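You operate a simulated robot arm through the tools that you are given. There is no shell and no other tool. Be economical: measure what you need, move in short steps, check, and stop when the job is done.

The job below is to be done with a simulated two-armed robot. You get a single attempt, and the scene is never put back.

TASK
Shut the right cabinet door. Turn the crimp knob to 1.5. Fetch the foam pad and set it on the trolley top. Take the blue crate and leave it on the bottom shelf of the supply rack. Take the carton from the top of the station five fixture plate and put it on the side table. Press the stop button of the test stand three times. Count the foam blocks on the shelf three of the supply rack, then put as many of the blue air lines from the shelf three of the supply rack on the side table. Take the A small box from the shelf four of the supply rack and leave it on the shelf two of the supply rack. Push the station two drawer shut. Push the station three drawer shut. Turn the depth dial to 0 mm. Put the green crate on the rotor bench away on the top of the sorting table. Take the marker on the matching bench and put it away on the goods bench. Any order will do. Set down upright: marker.

Only the result counts: the job must be done as asked and must still hold three seconds after the hand-in. Knocking over, shifting, dropping, spilling or breaking anything else fails it.

THE ROBOT
Two 7-joint arms with three-finger grippers on one trunk, on a base that drives. Base frame: it is fixed to the floor where the robot stands at the start and does not move with it; the origin is under the middle of the robot, x ahead of it, y to its left, z up. Lengths are in mm, angles in degrees, forces in N, time in s.
The left shoulder is at the start at [70, 146, 687], the right one opposite. With the tool pointing down near the work surface each hand reaches from about 100 to 480 mm from the robot's upright axis, wherever it stands, measured 20 degrees to its own side. Places, roughly: blue air line (9x2x8 cm) [-6800, 6500, 900]; blue crate [-4250, 6750, 750]; bottom shelf of the supply rack [-6900, 6900, 200]; carton [-4000, 6500, 1000]; crimp knob [-4800, 1400, 800]; depth dial [-5500, 3600, 1100]; foam block (5x4x3 cm) [-6900, 7100, 900]; foam pad (15x12x4 cm) [-4400, -100, 800]; goods bench [-1700, -1400, 800]; green crate [-5500, 2750, 750]; marker [-6250, 6000, 750]; right cabinet door [700, 0, 300]; shelf two of the supply rack [-6900, 6900, 500]; side table [-3800, 5700, 800]; small box [-7000, 6750, 1250]; station three drawer [-3600, 3500, 700]; station two drawer [-3100, 2400, 700]; stop button of the test stand [-5800, 4800, 900]; top of the sorting table [-4100, 6900, 800]; trolley top [-3900, -2100, 800]. Payload 2.2 kg a hand.
The TCP of each hand is the grasp point between the finger pads, 28 mm short of the fingertips. In the tool frame z runs along the fingers and y along their closing line. The gripper opens to 102 mm. The gripper's body begins 71 mm behind the TCP.
Orientation is that of the tool frame in the base frame, as a unit quaternion [x, y, z, w]. With the fingers straight down and closing along the base's y, the tool's x points along the base's -x, its y along +y and its z along -z.

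THE INTERFACE
- The arms move only by the tool step_arm. It takes "left_targets", "right_targets" or both (then of equal length, played together; a hand with none holds still); each is a list of rows, each a list of 7 numbers: the shift along the tool's x, y, z in units of 20 mm (1.0 is 20 mm), then the turn, a rotation vector about the tool's x, y, z in units of 8 degrees (1.0 is 8 degrees), then the gripper command, from -1 (fully open) to 1 (shut), values between in proportion. In form: [[x, y, z, rx, ry, rz, gripper], ...]. A call has 1 to 20 rows; each row shifts and turns the commanded pose from where the row before left it, along the tool's axes as they then stand. A call with a number of a shift or a turn outside -1 to 1 is refused whole. A row lasts 0.2 s, in which the tool goes at most 50 mm and 8.6 degrees; a call with a longer step from one row to the next is refused whole, and so is a gripper value outside its range. A pose out of reach is approached as far as the arm can. The call stops where the force on the tool passes 40 N (or 10 N more than at its start, if that is more) or the arm is blocked; 0.2 s more then pass. Each finger halts on what it meets, pressing with about 33 N; the grip force reading is that of the motor and also rises with nothing between the fingers. The clock runs only during rows and for 0.2 s after the last one: add rows that do not move to give the fingers time. The reply holds the time, the measured pose of the TCP, the force on the tool along the base axes, the opening and the grip force, in the units named above and with some noise, with the torque about the TCP (base axes, N m) and any sound that the robot's microphone picked up.
- Cameras (640 x 400 px; columns grow to the right, rows downward): "scene" is now at [127.3, 12.5, 898]; the picture's right is [0.17, -0.99, 0.00], its down [-0.73, -0.13, -0.67] and it looks along [0.66, 0.11, -0.74] (base axes); focal length 255 px, centre (320, 200). "left" rides on the left gripper at [72, 38, -86] in its tool frame; the picture's right is [-0.46, 0.89, 0.00], its down [-0.60, -0.32, -0.73] and it looks along [-0.65, -0.34, 0.68] (tool axes); focal length 256 px, centre (320, 200). "right" rides on the right gripper at [69, 44, -86] in its tool frame; the picture's right is [-0.53, 0.85, 0.00], its down [-0.58, -0.36, -0.73] and it looks along [-0.62, -0.39, 0.68] (tool axes); focal length 256 px, centre (320, 200).
- get_image(camera): a new picture of that camera. The clock stands still meanwhile.
- lift_body(by): slides the trunk up (or, below 0, down) by that many mm; the arms and the scene camera ride with it, the base frame stays. It gives what a move gives, with no picture.
- base_move(legs): drives the robot by 1 to 6 legs, each [ahead, left, turn to the left] in mm, mm and degrees, along the robot's own axes; the way and the turn of a leg run together, so that a leg with both is an arc; at most 1500 mm and 180 degrees a leg. The arms and the cameras ride along, it lands a little off, and it stops where it bumps. It gives what a move gives.
- turn_head(pan, tilt): turns the head with the scene camera to pan (to the left, within 86 degrees either way) and tilt (down, from -29 to 69), counted from straight ahead of the robot. It gives what a move gives.
- point_at(camera, pixels): for up to 12 pixels [column, row] of the newest picture of that camera ("zoom" is the newest enlarged one), the place [x, y, z] in the base frame of the surface seen there, good to about 2 mm. The clock stands still meanwhile.
- zoom(camera, box): a new picture of the part [left, top, right, bottom] of that camera's present view, enlarged. The clock stands still meanwhile.
- sign_off(): hands the job in; it is judged then, once.

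Go step by step. Measure first, check grasps and placings, and put right what went wrong. The budget is 364 turns and 304 pictures, counting those below and the enlarged ones. Unless the task says otherwise, let go and move clear before handing in.

The tools are called after ">>>" as a command line: name --argument value ..., lists and objects as JSON in quotes. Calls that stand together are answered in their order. step_arm: Moves the arms, as the interface text tells. Its arguments: {"type":"object","properties":{"left_targets":{"type":"array","items":{"type":"array","items":{"type":"number"}}},"right_targets":{"type":"array","items":{"type":"array","items":{"type":"number"}}}},"required":[]} The other tools are called the same way: lift_body (by) slides the trunk up or down; base_move (legs) drives the base; turn_head (pan, tilt) turns the head that bears the scene camera; get_image (camera) takes a picture; point_at (camera, pixels) gives the place of the surface under pixels of a picture; zoom (camera, box) takes an enlarged picture of a part of a camera's view; sign_off () hands the job in.

At the start:

```text
clock: 0.0
left_ee_pos: [467.7, 338.9, 553.5]
left_orientation: [0.0, 1.0, 0.001, 0.001]
left_force: [-0.4, -0.4, -0.5]
left_ft_torque: [-0.01, -0.01, 0.0]
left_opening: 102.2
left_grip_force: 0.0
right_ee_pos: [552.0, -153.8, 547.0]
right_orientation: [0.0, 1.0, 0.0, 0.0]
right_force: [-0.5, 0.1, -0.5]
right_ft_torque: [-0.01, 0.01, 0.01]
right_opening: 102.0
right_grip_force: 0.0
trunk travel left (down, up): [-225.0, 715.0]
robot x, y, heading: [-0.3, 1.3, 0.1]
head pan, tilt: [9.8, 48.0]
```

scene: 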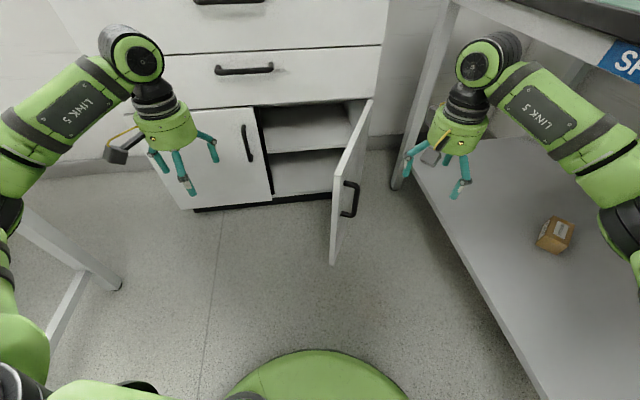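
right: 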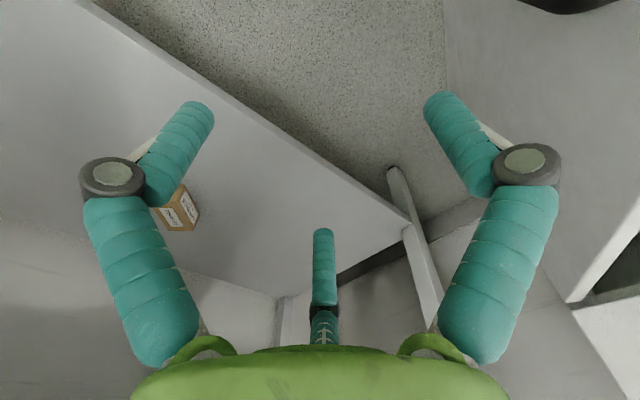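
left: 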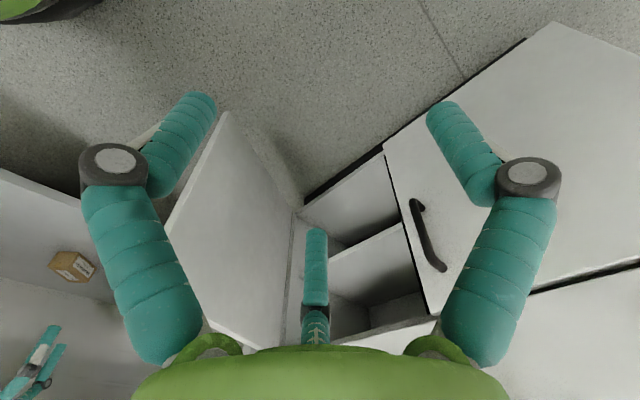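

The right cabinet door stands open, its edge at about (335,262) top to (370,100) hinge side. I'll measure its points.

>>> point_at --camera "scene" --pixels '[[370, 103], [334, 200], [333, 258], [351, 198], [250, 110], [272, 195], [230, 110], [262, 110], [248, 145], [345, 160]]'

>>> turn_head --pan 0 --tilt 30

>>> get_image --camera "scene"

```text
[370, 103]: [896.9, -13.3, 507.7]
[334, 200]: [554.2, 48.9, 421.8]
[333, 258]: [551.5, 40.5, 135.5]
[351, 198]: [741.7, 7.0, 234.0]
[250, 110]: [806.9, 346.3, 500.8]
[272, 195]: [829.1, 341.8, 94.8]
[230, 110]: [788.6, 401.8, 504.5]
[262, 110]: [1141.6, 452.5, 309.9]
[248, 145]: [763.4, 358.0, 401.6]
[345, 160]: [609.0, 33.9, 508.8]
```

```text
clock: 0.8
left_ee_pos: [467.5, 338.7, 553.1]
left_orientation: [-0.001, 1.0, 0.0, 0.0]
left_force: [0.5, 0.8, 0.6]
left_ft_torque: [0.03, 0.0, 0.02]
left_opening: 102.0
left_grip_force: 0.0
right_ee_pos: [551.1, -153.5, 546.9]
right_orientation: [0.0, 1.0, -0.001, 0.0]
right_force: [-0.1, -0.6, 0.0]
right_ft_torque: [0.03, -0.04, 0.0]
right_opening: 102.0
right_grip_force: 0.0
trunk travel left (down, up): [-225.0, 715.0]
robot x, y, heading: [-1.1, -1.8, -0.1]
head pan, tilt: [0.0, 30.0]
```

```text
300 pictures are left
```

scene: 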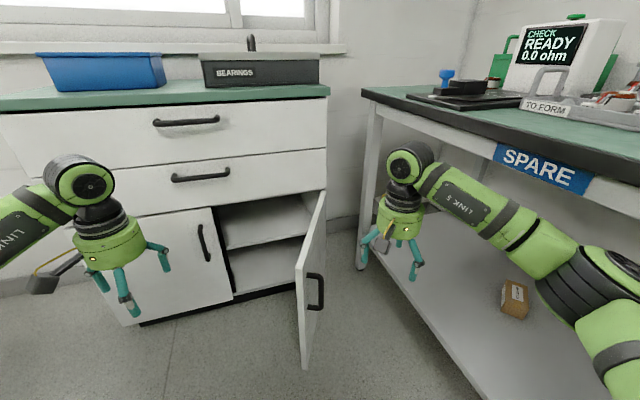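

The door is hinged at about (897,-13) and its free edge is at (552,45); the bench stands to the right. I'll check clearances before driving.

>>> point_at --camera "scene" --pixels '[[363, 92], [500, 160], [362, 265], [480, 395], [326, 95], [185, 125], [200, 177], [230, 170], [307, 280], [320, 200], [300, 300], [319, 290]]'

```text
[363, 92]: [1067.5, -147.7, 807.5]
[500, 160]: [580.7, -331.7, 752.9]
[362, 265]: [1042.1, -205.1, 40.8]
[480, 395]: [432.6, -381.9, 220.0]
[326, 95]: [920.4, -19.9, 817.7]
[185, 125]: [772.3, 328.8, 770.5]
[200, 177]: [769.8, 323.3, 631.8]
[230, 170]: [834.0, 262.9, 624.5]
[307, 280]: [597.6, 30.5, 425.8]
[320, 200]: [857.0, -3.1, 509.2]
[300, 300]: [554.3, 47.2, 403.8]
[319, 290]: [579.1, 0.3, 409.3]
```

>>> base_move --legs '[[120, 0, 0]]'

>>> lift_body --by -95

>>> step_arm --right_targets '[[0, 1, 0, 0, 0, 0, 1], [0, 1, 0, 0, 0, 0, 1], [0, 1, 0, 0, 0, 0, 1], [0, 1, 0, 0, 0, 0, 1], [0, 1, 0, 0, 0, 0, 1], [0, 1, 0, 0, 0, 0, 1]]'

>>> get_image --camera "scene"

```text
clock: 2.0
left_ee_pos: [585.3, 337.8, 553.2]
left_orientation: [0.001, 1.0, 0.0, -0.001]
left_force: [-0.5, -0.5, 0.2]
left_ft_torque: [-0.01, 0.02, 0.03]
left_opening: 102.2
left_grip_force: 0.2
right_ee_pos: [668.5, -154.0, 546.9]
right_orientation: [0.0, 1.0, 0.0, 0.0]
right_force: [-0.5, -0.2, 0.4]
right_ft_torque: [-0.01, 0.01, -0.02]
right_opening: 102.0
right_grip_force: 0.0
trunk travel left (down, up): [-225.0, 715.0]
robot x, y, heading: [116.0, 1.3, 0.1]
head pan, tilt: [0.0, 30.0]
```

```text
clock: 3.3
left_ee_pos: [585.9, 338.3, 458.4]
left_orientation: [0.0, 1.0, 0.001, 0.001]
left_force: [-0.3, -0.9, -0.3]
left_ft_torque: [0.01, -0.03, 0.0]
left_opening: 102.2
left_grip_force: 0.0
right_ee_pos: [668.8, -153.5, 451.1]
right_orientation: [0.0, 1.0, 0.0, 0.0]
right_force: [-0.5, 0.2, -0.2]
right_ft_torque: [-0.01, -0.02, 0.01]
right_opening: 101.9
right_grip_force: 0.1
trunk travel left (down, up): [-130.0, 810.0]
robot x, y, heading: [116.2, -1.5, -0.1]
head pan, tilt: [0.0, 30.0]
```

```text
clock: 4.7
left_ee_pos: [585.4, 339.2, 459.3]
left_orientation: [-0.001, 1.0, 0.0, 0.0]
left_force: [0.3, -0.5, -1.3]
left_ft_torque: [0.0, -0.02, 0.02]
left_opening: 102.2
left_grip_force: 0.0
right_ee_pos: [668.4, -33.9, 452.5]
right_orientation: [0.002, 1.0, 0.0, 0.0]
right_force: [0.1, 0.2, 0.3]
right_ft_torque: [0.03, 0.02, -0.01]
right_opening: 1.8
right_grip_force: 31.1
trunk travel left (down, up): [-130.0, 810.0]
robot x, y, heading: [116.7, 4.3, 0.0]
head pan, tilt: [0.0, 30.0]
```

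```text
299 pictures are left
```

scene: 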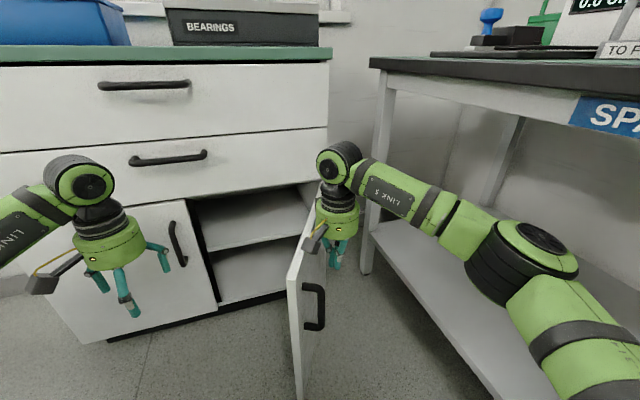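

>>> step_arm --right_targets '[[0, 1, 0, 0, 0, 0, 1], [0, 1, 0, 0, 0, 0, 1], [0, 0.7, 0, 0, 0, 0, 1], [-0.3, 0.9, 0, 0, 0, 0, 1], [-0.3, 0.9, 0, 0, 0, 0, 1], [-0.3, 0.9, 0, 0, 0, 0, 1], [-0.3, 0.9, 0, 0, 0, 0, 1], [-0.6, 0.8, 0, 0, 0, 0, 1], [-0.6, 0.8, 0, 0, 0, 0, 1], [-0.6, 0.8, 0, 0, 0, 0, 1], [-0.6, 0.8, 0, 0, 0, 0, 1]]'

>>> get_image --camera "scene"

```text
clock: 7.1
left_ee_pos: [585.2, 338.7, 458.7]
left_orientation: [0.001, 1.0, 0.0, -0.001]
left_force: [-0.4, -0.1, -0.1]
left_ft_torque: [-0.02, 0.03, -0.01]
left_opening: 101.8
left_grip_force: 0.1
right_ee_pos: [684.9, 81.8, 449.1]
right_orientation: [0.0, 1.0, 0.0, 0.0]
right_force: [1.2, 1.0, -0.1]
right_ft_torque: [-0.01, -0.01, -0.03]
right_opening: 2.1
right_grip_force: 32.1
right hand out of reach, approached as far as the arm can: row 7, 8, 9, 10, 11
trunk travel left (down, up): [-130.0, 810.0]
robot x, y, heading: [115.7, -1.6, -0.1]
head pan, tilt: [0.0, 30.0]
```

```text
298 pictures are left
```

scene: 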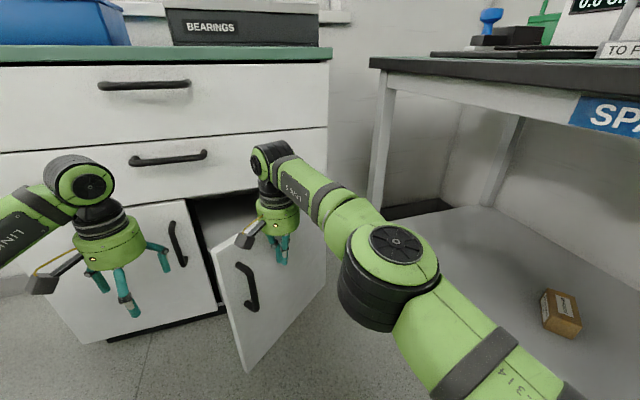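

The door is half closed and the arm is at its reach; I'll pull the left hand back and look left before driving the base to finish the push.

>>> step_arm --left_targets '[[1, 0, 0, 0, 0, 0, 0], [1, 0, 0, 0, 0, 0, 0], [1, 0, 0, 0, 0, 0, 0], [1, 0, 0, 0, 0, 0, 0], [1, 0, 0, 0, 0, 0, 0], [1, 0, 0, 0, 0, 0, 0], [1, 0, 0, 0, 0, 0, 0], [1, 0, 0, 0, 0, 0, 0]]'

>>> turn_head --pan 70 --tilt 35

>>> get_image --camera "scene"

```text
clock: 8.9
left_ee_pos: [423.1, 339.3, 457.9]
left_orientation: [0.001, 1.0, 0.0, 0.001]
left_force: [0.5, 0.3, -0.4]
left_ft_torque: [0.0, 0.02, -0.02]
left_opening: 50.9
left_grip_force: 0.1
right_ee_pos: [684.1, 82.0, 448.9]
right_orientation: [0.0, 1.0, 0.0, 0.0]
right_force: [0.1, 0.6, -0.8]
right_ft_torque: [0.01, -0.01, -0.01]
right_opening: 2.0
right_grip_force: 31.2
trunk travel left (down, up): [-130.0, 810.0]
robot x, y, heading: [115.8, 2.1, -0.0]
head pan, tilt: [0.0, 30.0]
```

```text
clock: 10.3
left_ee_pos: [424.1, 339.4, 458.4]
left_orientation: [0.0, 1.0, 0.0, 0.0]
left_force: [-0.3, 0.2, -0.8]
left_ft_torque: [0.0, -0.02, 0.01]
left_opening: 51.0
left_grip_force: 0.1
right_ee_pos: [685.0, 81.1, 449.2]
right_orientation: [0.0, 1.0, 0.0, 0.0]
right_force: [0.2, -0.5, -0.3]
right_ft_torque: [0.03, 0.0, 0.04]
right_opening: 2.0
right_grip_force: 31.5
trunk travel left (down, up): [-130.0, 810.0]
robot x, y, heading: [120.1, -2.0, 0.0]
head pan, tilt: [70.0, 35.0]
```

```text
297 pictures are left
```

scene: 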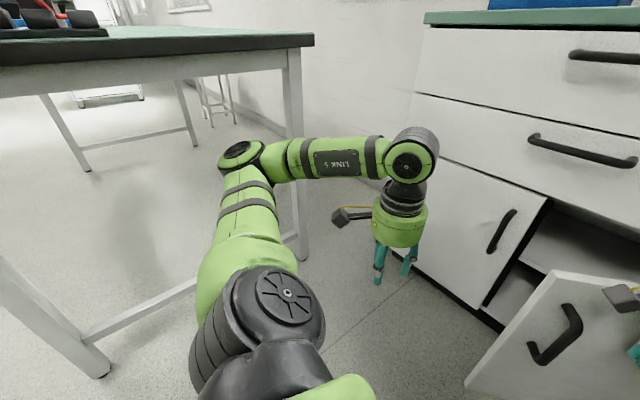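

>>> point_at --camera "scene" --pixels '[[310, 45], [300, 245], [100, 370], [150, 65], [10, 75], [235, 160]]'

>>> base_move --legs '[[50, 70, 0], [60, 50, 0]]'

>>> get_image --camera "scene"

```text
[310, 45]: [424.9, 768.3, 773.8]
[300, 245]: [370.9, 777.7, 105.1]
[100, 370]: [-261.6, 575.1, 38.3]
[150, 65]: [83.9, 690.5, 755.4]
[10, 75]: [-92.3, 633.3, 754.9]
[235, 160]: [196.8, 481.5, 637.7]
```

```text
clock: 12.2
left_ee_pos: [529.5, 454.7, 458.6]
left_orientation: [0.0, 1.0, 0.0, 0.001]
left_force: [0.4, 0.0, -0.2]
left_ft_torque: [0.01, 0.03, 0.03]
left_opening: 51.1
left_grip_force: 0.1
right_ee_pos: [784.3, 197.3, 449.9]
right_orientation: [0.003, 1.0, -0.006, -0.012]
right_force: [-9.7, -3.4, 2.0]
right_ft_torque: [0.48, -1.22, -0.09]
right_opening: 2.1
right_grip_force: 31.4
trunk travel left (down, up): [-130.0, 810.0]
robot x, y, heading: [221.3, 118.4, -0.1]
head pan, tilt: [70.0, 35.0]
stopped in leg 2: the force on the tool passed its limit at 114 N (the readings are from after the stop); the commanded pose is now the measured one
```

```text
296 pictures are left
```

scene: 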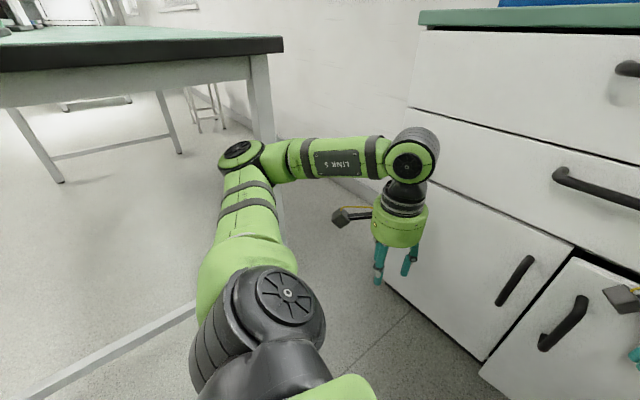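

>>> turn_head --pan 0 --tilt 45

>>> get_image --camera "scene"

```text
clock: 13.6
left_ee_pos: [530.0, 455.0, 460.2]
left_orientation: [0.001, 1.0, 0.0, 0.001]
left_force: [-0.3, 0.1, 0.6]
left_ft_torque: [0.0, 0.05, 0.01]
left_opening: 50.7
left_grip_force: 0.1
right_ee_pos: [785.7, 196.1, 449.9]
right_orientation: [0.003, 1.0, -0.006, -0.012]
right_force: [-13.5, -4.5, 2.9]
right_ft_torque: [0.67, -1.65, -0.08]
right_opening: 2.3
right_grip_force: 31.3
trunk travel left (down, up): [-130.0, 810.0]
robot x, y, heading: [222.1, 116.3, -0.2]
head pan, tilt: [0.0, 45.0]
```

```text
295 pictures are left
```

scene: 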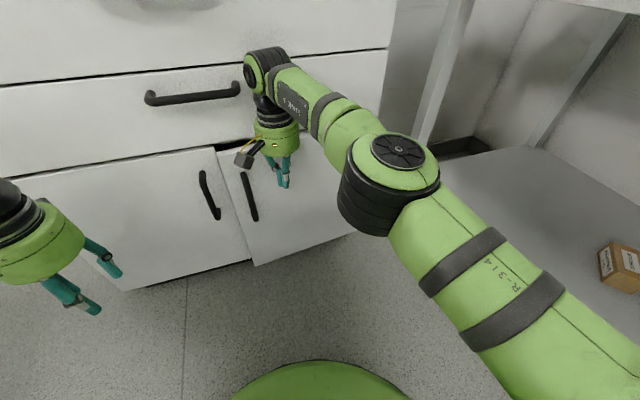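

The gripper body hit the drawer front before the door shut. I'll back off, tilt the fingers forward 48° and push with the fingertips.

>>> base_move --legs '[[-60, 0, 0]]'

>>> step_arm --right_targets '[[0, 0, 0, 0, -1, 0, 1], [0, 0, 0, 0, -1, 0, 1], [0, 0, 0, 0, -1, 0, 1], [0, 0, 0, 0, -1, 0, 1], [0, 0, 0, 0, -1, 0, 1], [0, 0, 0, 0, -1, 0, 1]]'

>>> get_image --camera "scene"

```text
clock: 14.5
left_ee_pos: [471.8, 455.9, 458.7]
left_orientation: [0.0, 1.0, 0.0, 0.0]
left_force: [0.0, 0.7, 0.2]
left_ft_torque: [0.0, -0.01, 0.0]
left_opening: 51.0
left_grip_force: 0.0
right_ee_pos: [727.5, 197.6, 448.4]
right_orientation: [0.003, 1.0, -0.006, -0.012]
right_force: [0.5, -0.4, 0.1]
right_ft_torque: [-0.02, 0.0, 0.0]
right_opening: 1.9
right_grip_force: 31.3
trunk travel left (down, up): [-130.0, 810.0]
robot x, y, heading: [165.6, 119.4, 0.2]
head pan, tilt: [0.0, 45.0]
```

```text
clock: 15.9
left_ee_pos: [471.7, 456.3, 458.3]
left_orientation: [0.0, 1.0, 0.0, 0.0]
left_force: [0.3, 0.1, 0.5]
left_ft_torque: [-0.01, -0.01, -0.01]
left_opening: 51.2
left_grip_force: 0.0
right_ee_pos: [726.7, 196.9, 448.3]
right_orientation: [0.0, 0.918, -0.005, 0.397]
right_force: [0.1, -0.2, 0.0]
right_ft_torque: [-0.01, 0.01, 0.0]
right_opening: 2.2
right_grip_force: 31.6
trunk travel left (down, up): [-130.0, 810.0]
robot x, y, heading: [165.5, 117.7, -0.0]
head pan, tilt: [0.0, 45.0]
```

```text
294 pictures are left
```

scene: 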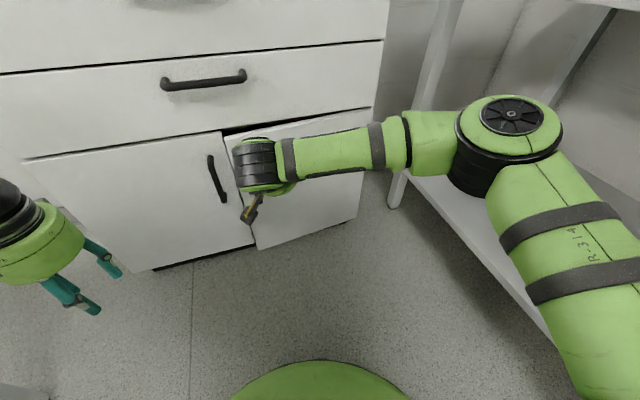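

>>> step_arm --right_targets '[[-0.669, 0, 0.743, 0, 0, 0, 1], [-0.669, 0, 0.743, 0, 0, 0, 1], [-0.669, 0, 0.743, 0, 0, 0, 1], [-0.5, 0, 0.55, 0, 0, 0, 1], [-0.33, 0, 0.37, 0, 0, 0, 1], [-0.33, 0, 0.37, 0, 0, 0, 1], [-0.33, 0, 0.37, 0, 0, 0, 1], [-0.33, 0, 0.37, 0, 0, 0, 1]]'

>>> get_image --camera "scene"

```text
clock: 17.6
left_ee_pos: [470.8, 455.7, 458.2]
left_orientation: [0.001, 1.0, 0.001, 0.001]
left_force: [-0.9, 0.3, -0.3]
left_ft_torque: [0.01, -0.03, -0.04]
left_opening: 51.1
left_grip_force: 0.0
right_ee_pos: [829.5, 195.8, 444.5]
right_orientation: [0.001, 0.921, -0.01, 0.39]
right_force: [-16.6, -6.9, 8.1]
right_ft_torque: [-0.07, -0.07, -0.19]
right_opening: 2.0
right_grip_force: 31.5
trunk travel left (down, up): [-130.0, 810.0]
robot x, y, heading: [165.6, 116.4, -0.2]
head pan, tilt: [0.0, 45.0]
stopped in row 8 (right hand): the force on the tool passed its limit at 53 N (the readings are from after the stop); the commanded pose is now the measured one
```

```text
293 pictures are left
```

scene: 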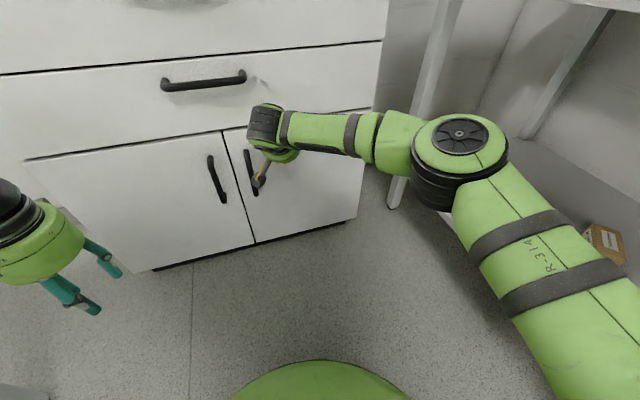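

The door is flush with its neighbour. I'll back the hand off, restore it and retreat the base, then look around.

>>> step_arm --right_targets '[[0.669, 0, -0.743, 0, 0, 0, 1], [0.669, 0, -0.743, 0, 0, 0, 1], [0.669, 0, -0.743, 0, 0, 0, 1], [0.669, 0, -0.743, 0, 0, 0, 1], [0, 0, 0, 0, 1, 0, 0], [0, 0, 0, 0, 1, 0, 0], [0, 0, 0, 0, 1, 0, 0], [0, 0, 0, 0, 1, 0, 0], [0, 0, 0, 0, 1, 0, 0], [0, 0, 0, 0, 1, 0, 0]]'

>>> base_move --legs '[[-165, -117, 0]]'

>>> get_image --camera "scene"

>>> step_arm --left_targets '[[0, 0, -1, 0, 0, 0, 0], [0, 0, -1, 0, 0, 0, 0], [0, 0, -1, 0, 0, 0, 0], [0, 0, -1, 0, 0, 0, 0], [0, 0, -1, 0, 0, 0, 0], [0, 0, -1, 0, 0, 0, 0], [0, 0, -1, 0, 0, 0, 0], [0, 0, -1, 0, 0, 0, 0]]' --right_targets '[[1, -1, -1, 0, 0, 0, 0], [1, -1, -1, 0, 0, 0, 0], [1, -1, -1, 0, 0, 0, 0], [1, -1, -1, 0, 0, 0, 0], [1, -1, -1, 0, 0, 0, 0], [1, -1, -1, 0, 0, 0, 0], [1, -1, -1, 0, 0, 0, 0], [1, -1, -1, 0, 0, 0, 0]]'

```text
clock: 19.9
left_ee_pos: [472.6, 456.4, 459.3]
left_orientation: [0.001, 1.0, 0.0, 0.0]
left_force: [0.4, 0.1, -0.4]
left_ft_torque: [0.0, 0.0, 0.03]
left_opening: 51.1
left_grip_force: 0.0
right_ee_pos: [730.4, 175.4, 439.5]
right_orientation: [0.004, 1.0, -0.008, -0.02]
right_force: [-0.4, -0.3, -0.3]
right_ft_torque: [0.0, -0.04, -0.01]
right_opening: 51.1
right_grip_force: 0.1
right hand out of reach, approached as far as the arm can: row 10
trunk travel left (down, up): [-130.0, 810.0]
robot x, y, heading: [163.7, 113.6, -0.1]
head pan, tilt: [0.0, 45.0]
```

```text
clock: 21.5
left_ee_pos: [307.4, 339.5, 457.4]
left_orientation: [0.002, 1.0, -0.001, 0.0]
left_force: [0.3, 0.4, -0.1]
left_ft_torque: [-0.01, 0.0, -0.03]
left_opening: 50.9
left_grip_force: 0.0
right_ee_pos: [565.8, 59.7, 440.1]
right_orientation: [0.005, 1.0, -0.009, -0.018]
right_force: [-0.2, 0.6, -0.5]
right_ft_torque: [-0.02, 0.02, -0.01]
right_opening: 50.7
right_grip_force: 0.1
trunk travel left (down, up): [-130.0, 810.0]
robot x, y, heading: [-2.5, 3.1, -0.2]
head pan, tilt: [0.0, 45.0]
```

```text
292 pictures are left
```

scene: 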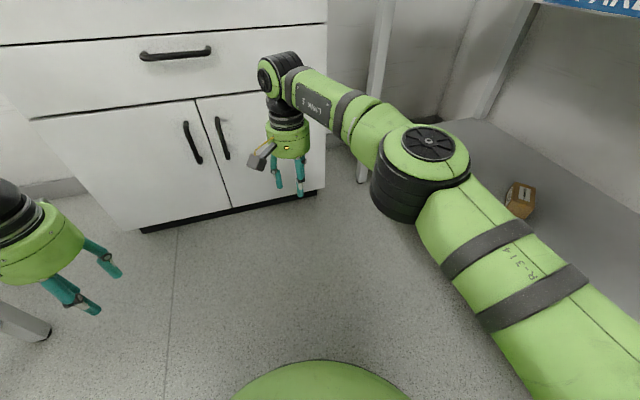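

```text
clock: 23.3
left_ee_pos: [307.4, 339.6, 618.1]
left_orientation: [0.001, 1.0, 0.0, -0.001]
left_force: [0.3, 1.1, 0.6]
left_ft_torque: [-0.01, 0.01, -0.04]
left_opening: 50.9
left_grip_force: 0.1
right_ee_pos: [410.0, -96.8, 608.6]
right_orientation: [0.006, 1.0, -0.008, -0.019]
right_force: [0.8, 0.3, -0.8]
right_ft_torque: [-0.02, 0.05, 0.0]
right_opening: 50.6
right_grip_force: 0.0
trunk travel left (down, up): [-130.0, 810.0]
robot x, y, heading: [-1.2, 4.7, 0.0]
head pan, tilt: [0.0, 45.0]
```

>>> lift_body --by 400

>>> base_move --legs '[[0, 0, 150]]'

>>> turn_head --pan 0 --tilt 20

>>> get_image --camera "scene"

```text
clock: 27.1
left_ee_pos: [308.5, 339.5, 1017.6]
left_orientation: [0.0, 1.0, 0.0, -0.001]
left_force: [1.7, -0.3, -0.5]
left_ft_torque: [-0.02, -0.03, 0.03]
left_opening: 51.4
left_grip_force: 0.1
right_ee_pos: [410.8, -95.3, 1007.6]
right_orientation: [0.005, 1.0, -0.009, -0.019]
right_force: [0.9, 0.1, -0.4]
right_ft_torque: [-0.02, 0.0, 0.03]
right_opening: 50.9
right_grip_force: 0.1
trunk travel left (down, up): [-530.0, 410.0]
robot x, y, heading: [0.5, 0.6, -0.1]
head pan, tilt: [0.0, 45.0]
```

```text
clock: 33.6
left_ee_pos: [-437.5, -127.8, 1018.5]
left_orientation: [0.963, -0.271, 0.001, 0.0]
left_force: [-0.1, -0.2, 0.4]
left_ft_torque: [-0.05, -0.02, 0.01]
left_opening: 51.0
left_grip_force: 0.1
right_ee_pos: [-300.2, 298.8, 1008.4]
right_orientation: [0.961, -0.274, 0.021, -0.003]
right_force: [-0.8, -0.3, -1.2]
right_ft_torque: [-0.05, 0.03, -0.01]
right_opening: 51.1
right_grip_force: 0.0
trunk travel left (down, up): [-530.0, 410.0]
robot x, y, heading: [0.7, 1.5, 148.5]
head pan, tilt: [0.0, 45.0]
```

```text
clock: 34.5
left_ee_pos: [-438.2, -127.4, 1018.2]
left_orientation: [0.963, -0.27, 0.0, -0.001]
left_force: [-0.2, 0.2, 0.5]
left_ft_torque: [0.01, 0.0, 0.0]
left_opening: 50.9
left_grip_force: 0.0
right_ee_pos: [-300.4, 296.4, 1008.5]
right_orientation: [0.961, -0.275, 0.021, -0.003]
right_force: [0.6, 0.5, -0.4]
right_ft_torque: [-0.01, -0.02, -0.02]
right_opening: 51.0
right_grip_force: 0.1
trunk travel left (down, up): [-530.0, 410.0]
robot x, y, heading: [-2.0, 3.0, 148.8]
head pan, tilt: [0.0, 20.0]
```

```text
291 pictures are left
```

scene: 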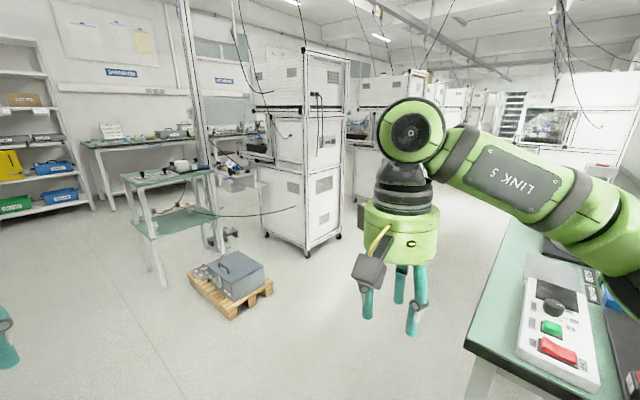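

>>> point_at --camera "scene" --pixels '[[232, 318], [196, 272], [165, 290], [268, 235], [305, 252], [340, 230], [140, 180], [103, 200], [208, 245], [232, 235], [470, 350], [515, 105]]'

>>> turn_head --pan 55 --tilt 20

>>> get_image --camera "scene"

>>> turn_head --pan -50 --tilt 20

>>> get_image --camera "scene"

```text
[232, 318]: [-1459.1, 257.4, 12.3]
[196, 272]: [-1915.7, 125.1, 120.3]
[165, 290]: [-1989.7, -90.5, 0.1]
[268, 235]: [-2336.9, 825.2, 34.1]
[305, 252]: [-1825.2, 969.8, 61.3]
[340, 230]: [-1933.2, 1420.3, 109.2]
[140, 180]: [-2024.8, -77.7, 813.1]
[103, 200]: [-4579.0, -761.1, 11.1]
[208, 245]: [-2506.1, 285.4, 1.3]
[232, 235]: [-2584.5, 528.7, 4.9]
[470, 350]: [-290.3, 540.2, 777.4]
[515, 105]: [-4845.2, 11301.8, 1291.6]
```

```text
clock: 35.7
left_ee_pos: [-439.2, -127.7, 1018.1]
left_orientation: [0.963, -0.271, 0.001, 0.0]
left_force: [0.0, -1.0, 1.0]
left_ft_torque: [-0.01, 0.0, -0.01]
left_opening: 50.9
left_grip_force: 0.0
right_ee_pos: [-301.3, 298.3, 1008.1]
right_orientation: [0.961, -0.275, 0.021, -0.004]
right_force: [0.5, 0.0, 0.5]
right_ft_torque: [0.02, -0.02, -0.02]
right_opening: 50.7
right_grip_force: 0.0
trunk travel left (down, up): [-530.0, 410.0]
robot x, y, heading: [4.7, 0.5, 148.4]
head pan, tilt: [55.0, 20.0]
```

```text
290 pictures are left
```

scene: 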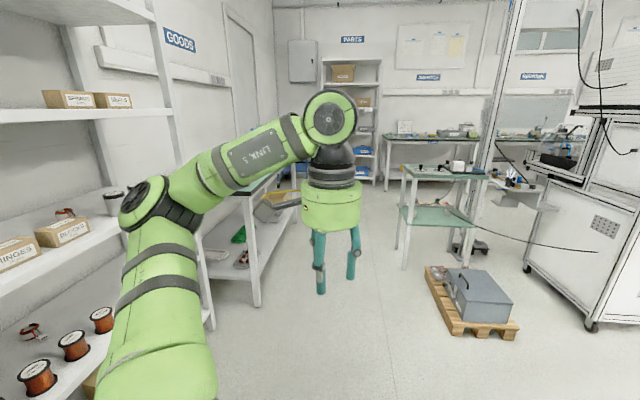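

```text
clock: 37.6
left_ee_pos: [-439.0, -127.7, 1019.3]
left_orientation: [0.963, -0.271, 0.0, 0.0]
left_force: [0.0, -0.2, -0.9]
left_ft_torque: [-0.03, 0.0, 0.0]
left_opening: 51.1
left_grip_force: 0.0
right_ee_pos: [-300.2, 298.1, 1008.1]
right_orientation: [0.961, -0.274, 0.02, -0.003]
right_force: [0.2, 0.1, 0.3]
right_ft_torque: [-0.02, -0.01, -0.02]
right_opening: 50.7
right_grip_force: 0.1
trunk travel left (down, up): [-530.0, 410.0]
robot x, y, heading: [-0.9, 0.1, 148.5]
head pan, tilt: [-50.0, 20.0]
```

```text
289 pictures are left
```

scene: 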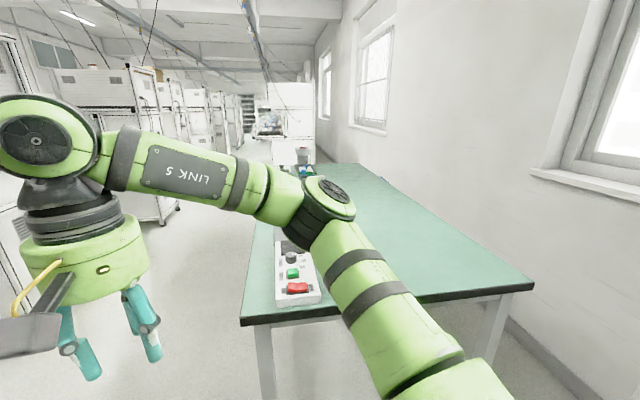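

>>> base_move --legs '[[0, 0, 45], [900, 0, 0]]'

>>> turn_head --pan 0 --tilt 20

>>> get_image --camera "scene"

```text
clock: 44.3
left_ee_pos: [-1078.9, -607.3, 1018.2]
left_orientation: [0.993, 0.121, 0.0, 0.001]
left_force: [0.2, 0.5, 0.8]
left_ft_torque: [0.01, 0.0, -0.03]
left_opening: 51.0
left_grip_force: 0.1
right_ee_pos: [-1284.4, -210.0, 1008.4]
right_orientation: [0.993, 0.117, 0.018, -0.011]
right_force: [-0.4, 0.6, -0.2]
right_ft_torque: [0.0, -0.01, -0.02]
right_opening: 51.0
right_grip_force: 0.0
trunk travel left (down, up): [-530.0, 410.0]
robot x, y, heading: [-859.1, -203.2, -166.5]
head pan, tilt: [-50.0, 20.0]
```

```text
clock: 45.5
left_ee_pos: [-1078.2, -608.1, 1018.9]
left_orientation: [0.993, 0.12, 0.0, -0.001]
left_force: [0.2, -0.1, 0.0]
left_ft_torque: [0.0, -0.04, 0.02]
left_opening: 50.7
left_grip_force: 0.1
right_ee_pos: [-1285.2, -211.1, 1008.8]
right_orientation: [0.993, 0.117, 0.019, -0.011]
right_force: [0.3, 0.1, -0.1]
right_ft_torque: [-0.02, -0.01, -0.05]
right_opening: 50.7
right_grip_force: 0.0
trunk travel left (down, up): [-530.0, 410.0]
robot x, y, heading: [-860.5, -207.7, -166.3]
head pan, tilt: [0.0, 20.0]
```

```text
288 pictures are left
```

scene: 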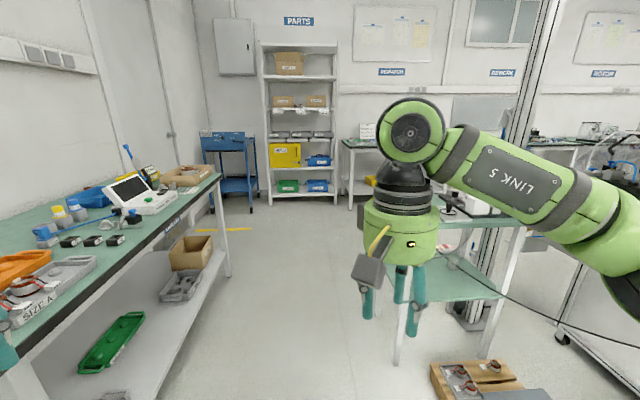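

>>> point_at --camera "scene" --pixels '[[222, 175], [228, 272], [15, 365], [400, 362], [478, 355], [253, 205], [205, 165], [350, 200], [300, 300], [440, 365], [378, 142], [566, 338]]'

>>> turn_head --pan -45 --tilt 20

>>> get_image --camera "scene"

```text
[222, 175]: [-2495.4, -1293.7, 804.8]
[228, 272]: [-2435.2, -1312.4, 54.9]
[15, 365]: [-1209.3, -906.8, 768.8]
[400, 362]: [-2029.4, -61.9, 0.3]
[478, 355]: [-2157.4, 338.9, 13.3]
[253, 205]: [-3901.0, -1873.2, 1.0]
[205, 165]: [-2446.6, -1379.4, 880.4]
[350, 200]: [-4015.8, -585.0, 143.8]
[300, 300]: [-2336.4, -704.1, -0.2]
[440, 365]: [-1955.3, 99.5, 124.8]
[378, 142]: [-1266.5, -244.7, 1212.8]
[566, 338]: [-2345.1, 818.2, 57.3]
```

```text
clock: 46.6
left_ee_pos: [-1079.2, -606.5, 1019.1]
left_orientation: [0.993, 0.121, 0.0, 0.001]
left_force: [0.1, -0.2, -0.9]
left_ft_torque: [-0.01, -0.02, -0.01]
left_opening: 50.9
left_grip_force: 0.0
right_ee_pos: [-1285.6, -210.4, 1008.2]
right_orientation: [0.993, 0.117, 0.018, -0.01]
right_force: [-0.9, 0.4, -1.0]
right_ft_torque: [0.0, 0.03, 0.0]
right_opening: 51.0
right_grip_force: 0.1
trunk travel left (down, up): [-530.0, 410.0]
robot x, y, heading: [-862.4, -204.0, -166.2]
head pan, tilt: [-45.0, 20.0]
```

```text
287 pictures are left
```

scene: 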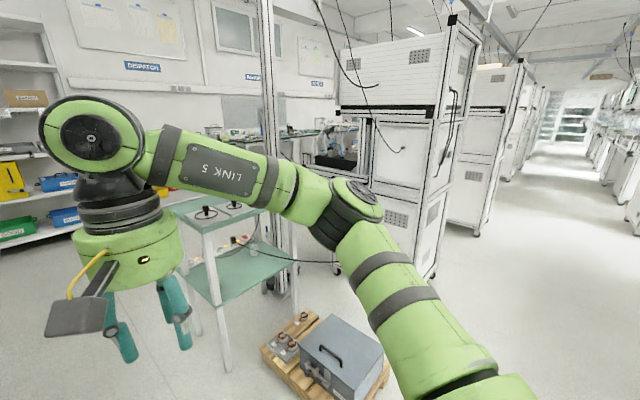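

>>> base_move --legs '[[0, 0, 2], [1450, 0, 0], [0, 0, -75]]'

>>> turn_head --pan 0 --tilt 20

>>> get_image --camera "scene"

```text
clock: 57.5
left_ee_pos: [-2738.0, -465.6, 1018.4]
left_orientation: [0.859, -0.513, 0.0, -0.001]
left_force: [-1.0, -0.1, 0.0]
left_ft_torque: [0.01, 0.01, -0.02]
left_opening: 50.8
left_grip_force: 0.1
right_ee_pos: [-2404.4, -168.1, 1008.7]
right_orientation: [0.856, -0.516, 0.021, 0.002]
right_force: [-0.4, 0.2, 0.9]
right_ft_torque: [0.01, 0.0, 0.0]
right_opening: 50.9
right_grip_force: 0.1
trunk travel left (down, up): [-530.0, 410.0]
robot x, y, heading: [-2294.2, -577.6, 118.2]
head pan, tilt: [-45.0, 20.0]
```

```text
clock: 58.7
left_ee_pos: [-2737.9, -466.5, 1019.5]
left_orientation: [0.858, -0.513, 0.0, 0.0]
left_force: [0.0, 0.1, -0.6]
left_ft_torque: [-0.03, 0.0, 0.01]
left_opening: 51.1
left_grip_force: 0.1
right_ee_pos: [-2404.1, -168.7, 1008.4]
right_orientation: [0.855, -0.518, 0.02, 0.001]
right_force: [0.8, -0.3, 0.0]
right_ft_torque: [0.0, 0.03, 0.0]
right_opening: 51.0
right_grip_force: 0.1
trunk travel left (down, up): [-530.0, 410.0]
robot x, y, heading: [-2293.2, -578.9, 118.3]
head pan, tilt: [0.0, 20.0]
```

```text
286 pictures are left
```

scene: 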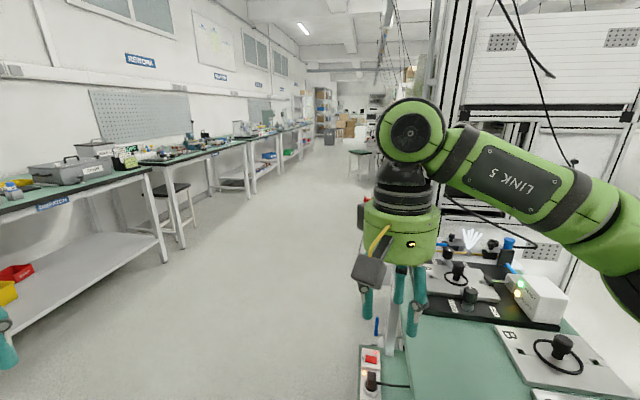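

>>> point_at --camera "scene" --pixels '[[165, 262], [152, 170], [248, 142], [250, 195], [360, 350], [300, 150], [352, 155], [278, 160], [365, 200], [325, 140], [215, 300], [350, 165]]'

>>> zoom --camera "scene" --box '[200, 80, 400, 205]'

```text
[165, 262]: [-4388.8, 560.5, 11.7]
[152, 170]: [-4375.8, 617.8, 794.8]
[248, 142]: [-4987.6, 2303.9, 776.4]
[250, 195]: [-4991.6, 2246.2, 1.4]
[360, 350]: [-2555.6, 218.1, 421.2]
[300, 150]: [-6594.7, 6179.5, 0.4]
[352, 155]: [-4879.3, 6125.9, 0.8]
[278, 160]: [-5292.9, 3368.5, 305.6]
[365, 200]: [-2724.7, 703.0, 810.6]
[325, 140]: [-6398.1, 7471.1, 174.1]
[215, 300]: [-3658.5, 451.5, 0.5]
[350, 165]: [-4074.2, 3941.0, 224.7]
```

```text
3.20 times, centred on (300, 142) of scene
```

zoom: 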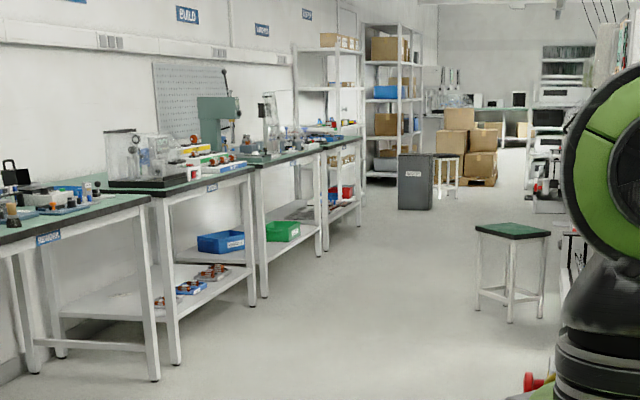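

>>> base_move --legs '[[669, 442, 0], [1200, -80, 0]]'

>>> turn_head --pan -45 --tilt 20

>>> get_image --camera "scene"

>>> turn_head --pan 20 --tilt 25

>>> get_image --camera "scene"

```text
clock: 68.5
left_ee_pos: [-3910.6, 1004.7, 1018.9]
left_orientation: [0.855, -0.519, -0.001, 0.0]
left_force: [-0.3, 0.1, -0.5]
left_ft_torque: [0.04, 0.0, -0.01]
left_opening: 51.0
left_grip_force: 0.1
right_ee_pos: [-3572.9, 1298.1, 1009.0]
right_orientation: [0.853, -0.521, 0.021, 0.002]
right_force: [-0.1, -0.9, -0.3]
right_ft_torque: [0.03, -0.04, 0.02]
right_opening: 51.2
right_grip_force: 0.1
trunk travel left (down, up): [-530.0, 410.0]
robot x, y, heading: [-3467.8, 886.0, 117.6]
head pan, tilt: [0.0, 20.0]
```

```text
clock: 69.7
left_ee_pos: [-3910.8, 1005.2, 1018.9]
left_orientation: [0.855, -0.519, -0.001, 0.0]
left_force: [-0.2, -0.4, 0.5]
left_ft_torque: [-0.04, 0.01, 0.0]
left_opening: 51.1
left_grip_force: 0.1
right_ee_pos: [-3573.0, 1299.0, 1007.4]
right_orientation: [0.853, -0.521, 0.019, 0.002]
right_force: [-1.0, 0.0, -0.1]
right_ft_torque: [0.01, 0.02, 0.04]
right_opening: 51.3
right_grip_force: 0.1
trunk travel left (down, up): [-530.0, 410.0]
robot x, y, heading: [-3469.0, 888.3, 117.7]
head pan, tilt: [-45.0, 20.0]
```

```text
284 pictures are left
```

scene: 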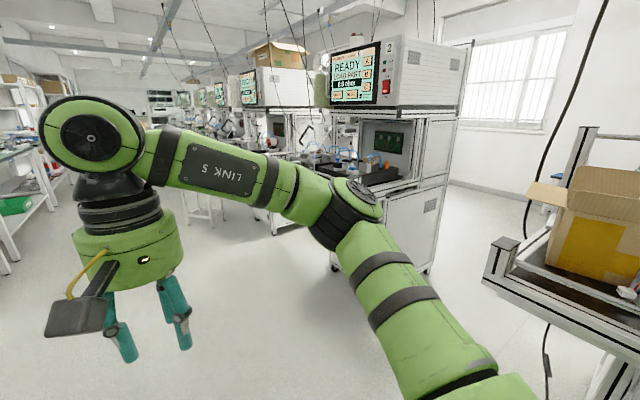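

```text
clock: 71.0
left_ee_pos: [-3909.7, 1004.8, 1018.5]
left_orientation: [0.855, -0.518, 0.001, -0.001]
left_force: [-0.3, -0.9, 0.6]
left_ft_torque: [0.04, -0.01, -0.03]
left_opening: 51.1
left_grip_force: 0.0
right_ee_pos: [-3573.8, 1298.6, 1008.8]
right_orientation: [0.853, -0.522, 0.02, 0.002]
right_force: [1.2, 0.1, -0.1]
right_ft_torque: [-0.02, 0.02, 0.0]
right_opening: 50.8
right_grip_force: 0.1
trunk travel left (down, up): [-530.0, 410.0]
robot x, y, heading: [-3470.6, 886.9, 117.4]
head pan, tilt: [20.0, 25.0]
```

```text
283 pictures are left
```

scene: 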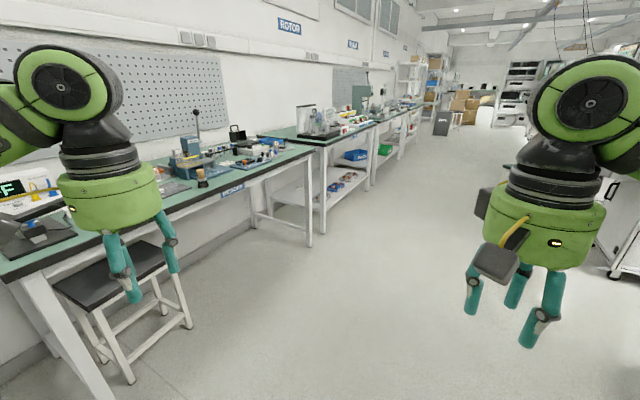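

>>> zoom --camera "scene" --box '[150, 90, 310, 190]'

>>> point_at --camera "scene" --pixels '[[200, 178], [240, 150], [130, 380], [190, 325], [72, 285], [308, 243], [320, 145], [230, 190]]'

```text
4.00 times, centred on (230, 140) of scene
```

zoom: 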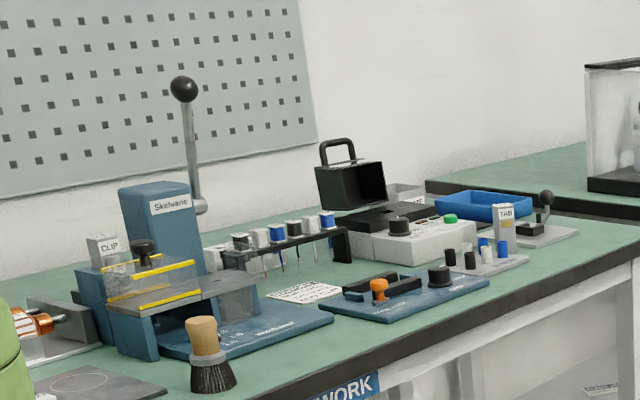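

```text
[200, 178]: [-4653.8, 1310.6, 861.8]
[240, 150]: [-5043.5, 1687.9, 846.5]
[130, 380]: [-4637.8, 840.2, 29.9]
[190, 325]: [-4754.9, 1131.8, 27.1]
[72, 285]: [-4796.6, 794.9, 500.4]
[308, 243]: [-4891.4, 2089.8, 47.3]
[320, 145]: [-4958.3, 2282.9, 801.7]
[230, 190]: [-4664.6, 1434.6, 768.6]
```

>>> point_at --camera "zoom" --pixels '[[144, 246], [399, 225], [439, 273], [378, 285], [545, 200], [455, 220], [203, 330], [410, 320]]'

```text
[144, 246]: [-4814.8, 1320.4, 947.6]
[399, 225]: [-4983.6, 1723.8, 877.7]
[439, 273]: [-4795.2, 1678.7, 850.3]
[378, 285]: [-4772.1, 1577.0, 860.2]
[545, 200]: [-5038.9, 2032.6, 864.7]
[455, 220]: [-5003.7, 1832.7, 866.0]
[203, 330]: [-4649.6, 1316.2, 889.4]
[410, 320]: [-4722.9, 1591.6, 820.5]
```

>>> base_move --legs '[[0, 0, 82], [250, -922, 0]]'

>>> turn_head --pan 0 --tilt 30

>>> get_image --camera "scene"

```text
clock: 79.6
left_ee_pos: [-4191.7, 1226.9, 1019.3]
left_orientation: [0.981, 0.196, 0.0, -0.001]
left_force: [0.3, 0.2, 0.6]
left_ft_torque: [0.01, 0.02, -0.01]
left_opening: 51.1
left_grip_force: 0.1
right_ee_pos: [-4455.1, 1588.8, 1009.7]
right_orientation: [0.981, 0.191, 0.017, -0.012]
right_force: [0.0, 0.1, 0.2]
right_ft_torque: [-0.01, 0.01, 0.01]
right_opening: 51.1
right_grip_force: 0.0
trunk travel left (down, up): [-530.0, 410.0]
robot x, y, heading: [-4040.8, 1656.4, -157.6]
head pan, tilt: [20.0, 25.0]
```

```text
clock: 80.4
left_ee_pos: [-4192.2, 1225.5, 1018.5]
left_orientation: [0.981, 0.196, 0.0, 0.0]
left_force: [0.1, 0.8, 0.0]
left_ft_torque: [0.01, -0.01, -0.01]
left_opening: 50.9
left_grip_force: 0.0
right_ee_pos: [-4455.7, 1587.9, 1006.7]
right_orientation: [0.981, 0.191, 0.016, -0.011]
right_force: [-0.2, 0.2, 0.6]
right_ft_torque: [0.01, 0.01, 0.0]
right_opening: 51.1
right_grip_force: 0.1
trunk travel left (down, up): [-530.0, 410.0]
robot x, y, heading: [-4039.5, 1657.4, -157.9]
head pan, tilt: [0.0, 30.0]
```

```text
281 pictures are left
```

scene: 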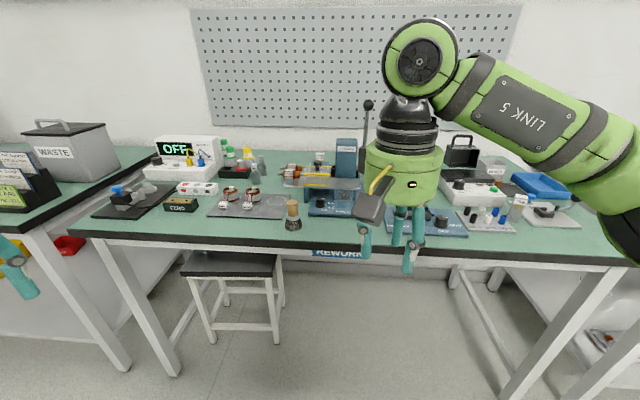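

>>> step_arm --right_targets '[[0, -1, -1, 0, 0, 0, 0], [0, -1, -1, 0, 0, 0, 0], [0, -1, -1, 0, 0, 0, 0], [0, -1, -1, 0, 0, 0, 0], [0, -1, -1, 0, 0, 0, 0], [0, -1, -1, 0, 0, 0, 0], [0, -1, 0, 0, 0, 0, 0], [0, -1, 0, 0, 0, 0, 0], [0, -1, 0, 0, 0, 0, 0]]'

>>> zoom --camera "scene" --box '[270, 130, 430, 230]'

>>> zoom --camera "scene" --box '[390, 130, 550, 230]'

```text
clock: 82.4
left_ee_pos: [-4193.9, 1226.9, 1019.3]
left_orientation: [0.981, 0.195, -0.001, 0.0]
left_force: [1.1, 0.3, 0.6]
left_ft_torque: [-0.02, -0.01, -0.02]
left_opening: 51.1
left_grip_force: 0.0
right_ee_pos: [-4527.9, 1752.9, 1130.4]
right_orientation: [0.981, 0.191, 0.016, -0.012]
right_force: [0.5, 0.2, -0.2]
right_ft_torque: [-0.04, -0.02, 0.03]
right_opening: 51.0
right_grip_force: 0.1
trunk travel left (down, up): [-530.0, 410.0]
robot x, y, heading: [-4041.9, 1657.5, -157.6]
head pan, tilt: [0.0, 30.0]
```

```text
4.00 times, centred on (350, 180) of scene
```

zoom: 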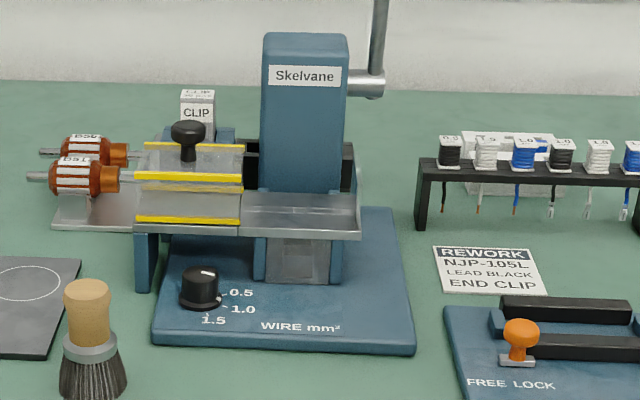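

```text
4.00 times, centred on (470, 180) of scene
```

zoom: 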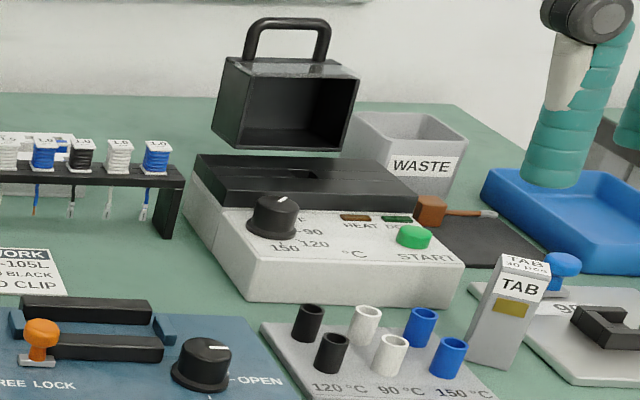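

>>> zoom --camera "scene" --box '[305, 185, 345, 215]'

>>> point_at --camera "scene" --pixels '[[320, 200], [331, 203], [331, 207], [324, 210], [310, 215], [370, 216], [325, 183], [320, 186], [338, 181], [293, 205]]'

```text
13.33 times, centred on (325, 200) of scene
```

zoom: 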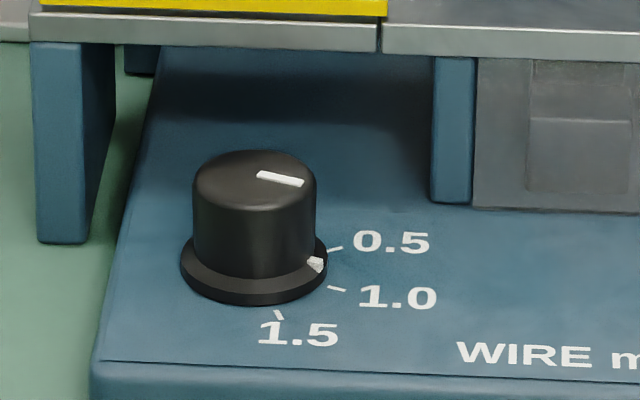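

```text
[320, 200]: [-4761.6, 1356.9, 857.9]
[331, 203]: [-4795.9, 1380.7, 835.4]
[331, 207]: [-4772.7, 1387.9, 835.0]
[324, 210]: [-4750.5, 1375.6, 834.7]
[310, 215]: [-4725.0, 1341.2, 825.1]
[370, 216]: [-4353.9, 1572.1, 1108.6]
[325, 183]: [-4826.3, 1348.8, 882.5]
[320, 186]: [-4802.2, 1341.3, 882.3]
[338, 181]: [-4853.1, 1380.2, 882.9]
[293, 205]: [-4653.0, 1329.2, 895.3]
```

>>> point_at --camera "zoom" --pixels '[[255, 175], [262, 177], [300, 184], [316, 264], [335, 248], [336, 289], [279, 315], [195, 185], [315, 190], [255, 152], [250, 200], [300, 40]]'

```text
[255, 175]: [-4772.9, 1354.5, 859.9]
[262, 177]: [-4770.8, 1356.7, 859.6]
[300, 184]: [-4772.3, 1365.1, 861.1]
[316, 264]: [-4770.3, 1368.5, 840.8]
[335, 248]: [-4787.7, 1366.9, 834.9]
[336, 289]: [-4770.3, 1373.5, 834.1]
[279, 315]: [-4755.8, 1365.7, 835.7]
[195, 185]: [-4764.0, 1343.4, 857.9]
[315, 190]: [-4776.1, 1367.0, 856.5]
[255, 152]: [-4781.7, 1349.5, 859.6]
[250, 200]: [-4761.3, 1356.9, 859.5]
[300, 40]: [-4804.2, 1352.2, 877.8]
```

Crimp knob found at about (-4772,1353), its pointer at 1.0; it needs about 48° clockwise. I'll measure the guard around it.

>>> zoom --camera "scene" --box '[290, 145, 370, 205]'

>>> point_at --camera "zoom" --pixels '[[155, 290], [200, 290], [145, 225], [340, 235], [250, 155], [250, 115], [255, 60], [410, 225], [430, 30], [470, 100], [160, 190], [150, 130]]'

```text
6.67 times, centred on (330, 175) of scene
```

zoom: 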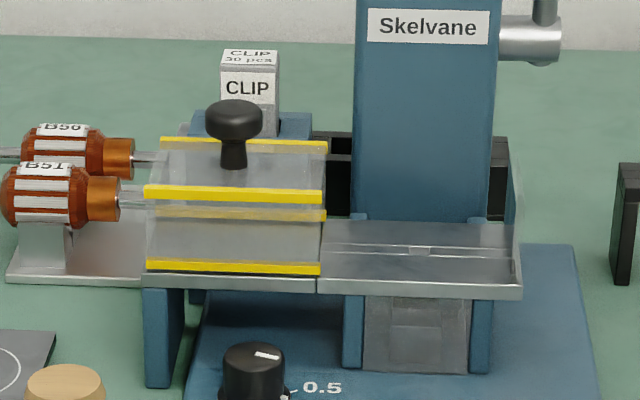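

```text
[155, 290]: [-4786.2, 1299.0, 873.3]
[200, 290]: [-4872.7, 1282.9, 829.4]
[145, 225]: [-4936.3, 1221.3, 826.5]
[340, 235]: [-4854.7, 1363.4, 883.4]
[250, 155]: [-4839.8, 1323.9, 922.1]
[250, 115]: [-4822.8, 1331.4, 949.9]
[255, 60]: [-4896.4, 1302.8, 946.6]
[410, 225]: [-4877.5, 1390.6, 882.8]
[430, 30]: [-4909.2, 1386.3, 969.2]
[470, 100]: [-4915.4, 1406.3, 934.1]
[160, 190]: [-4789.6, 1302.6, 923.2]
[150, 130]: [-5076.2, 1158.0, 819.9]
```

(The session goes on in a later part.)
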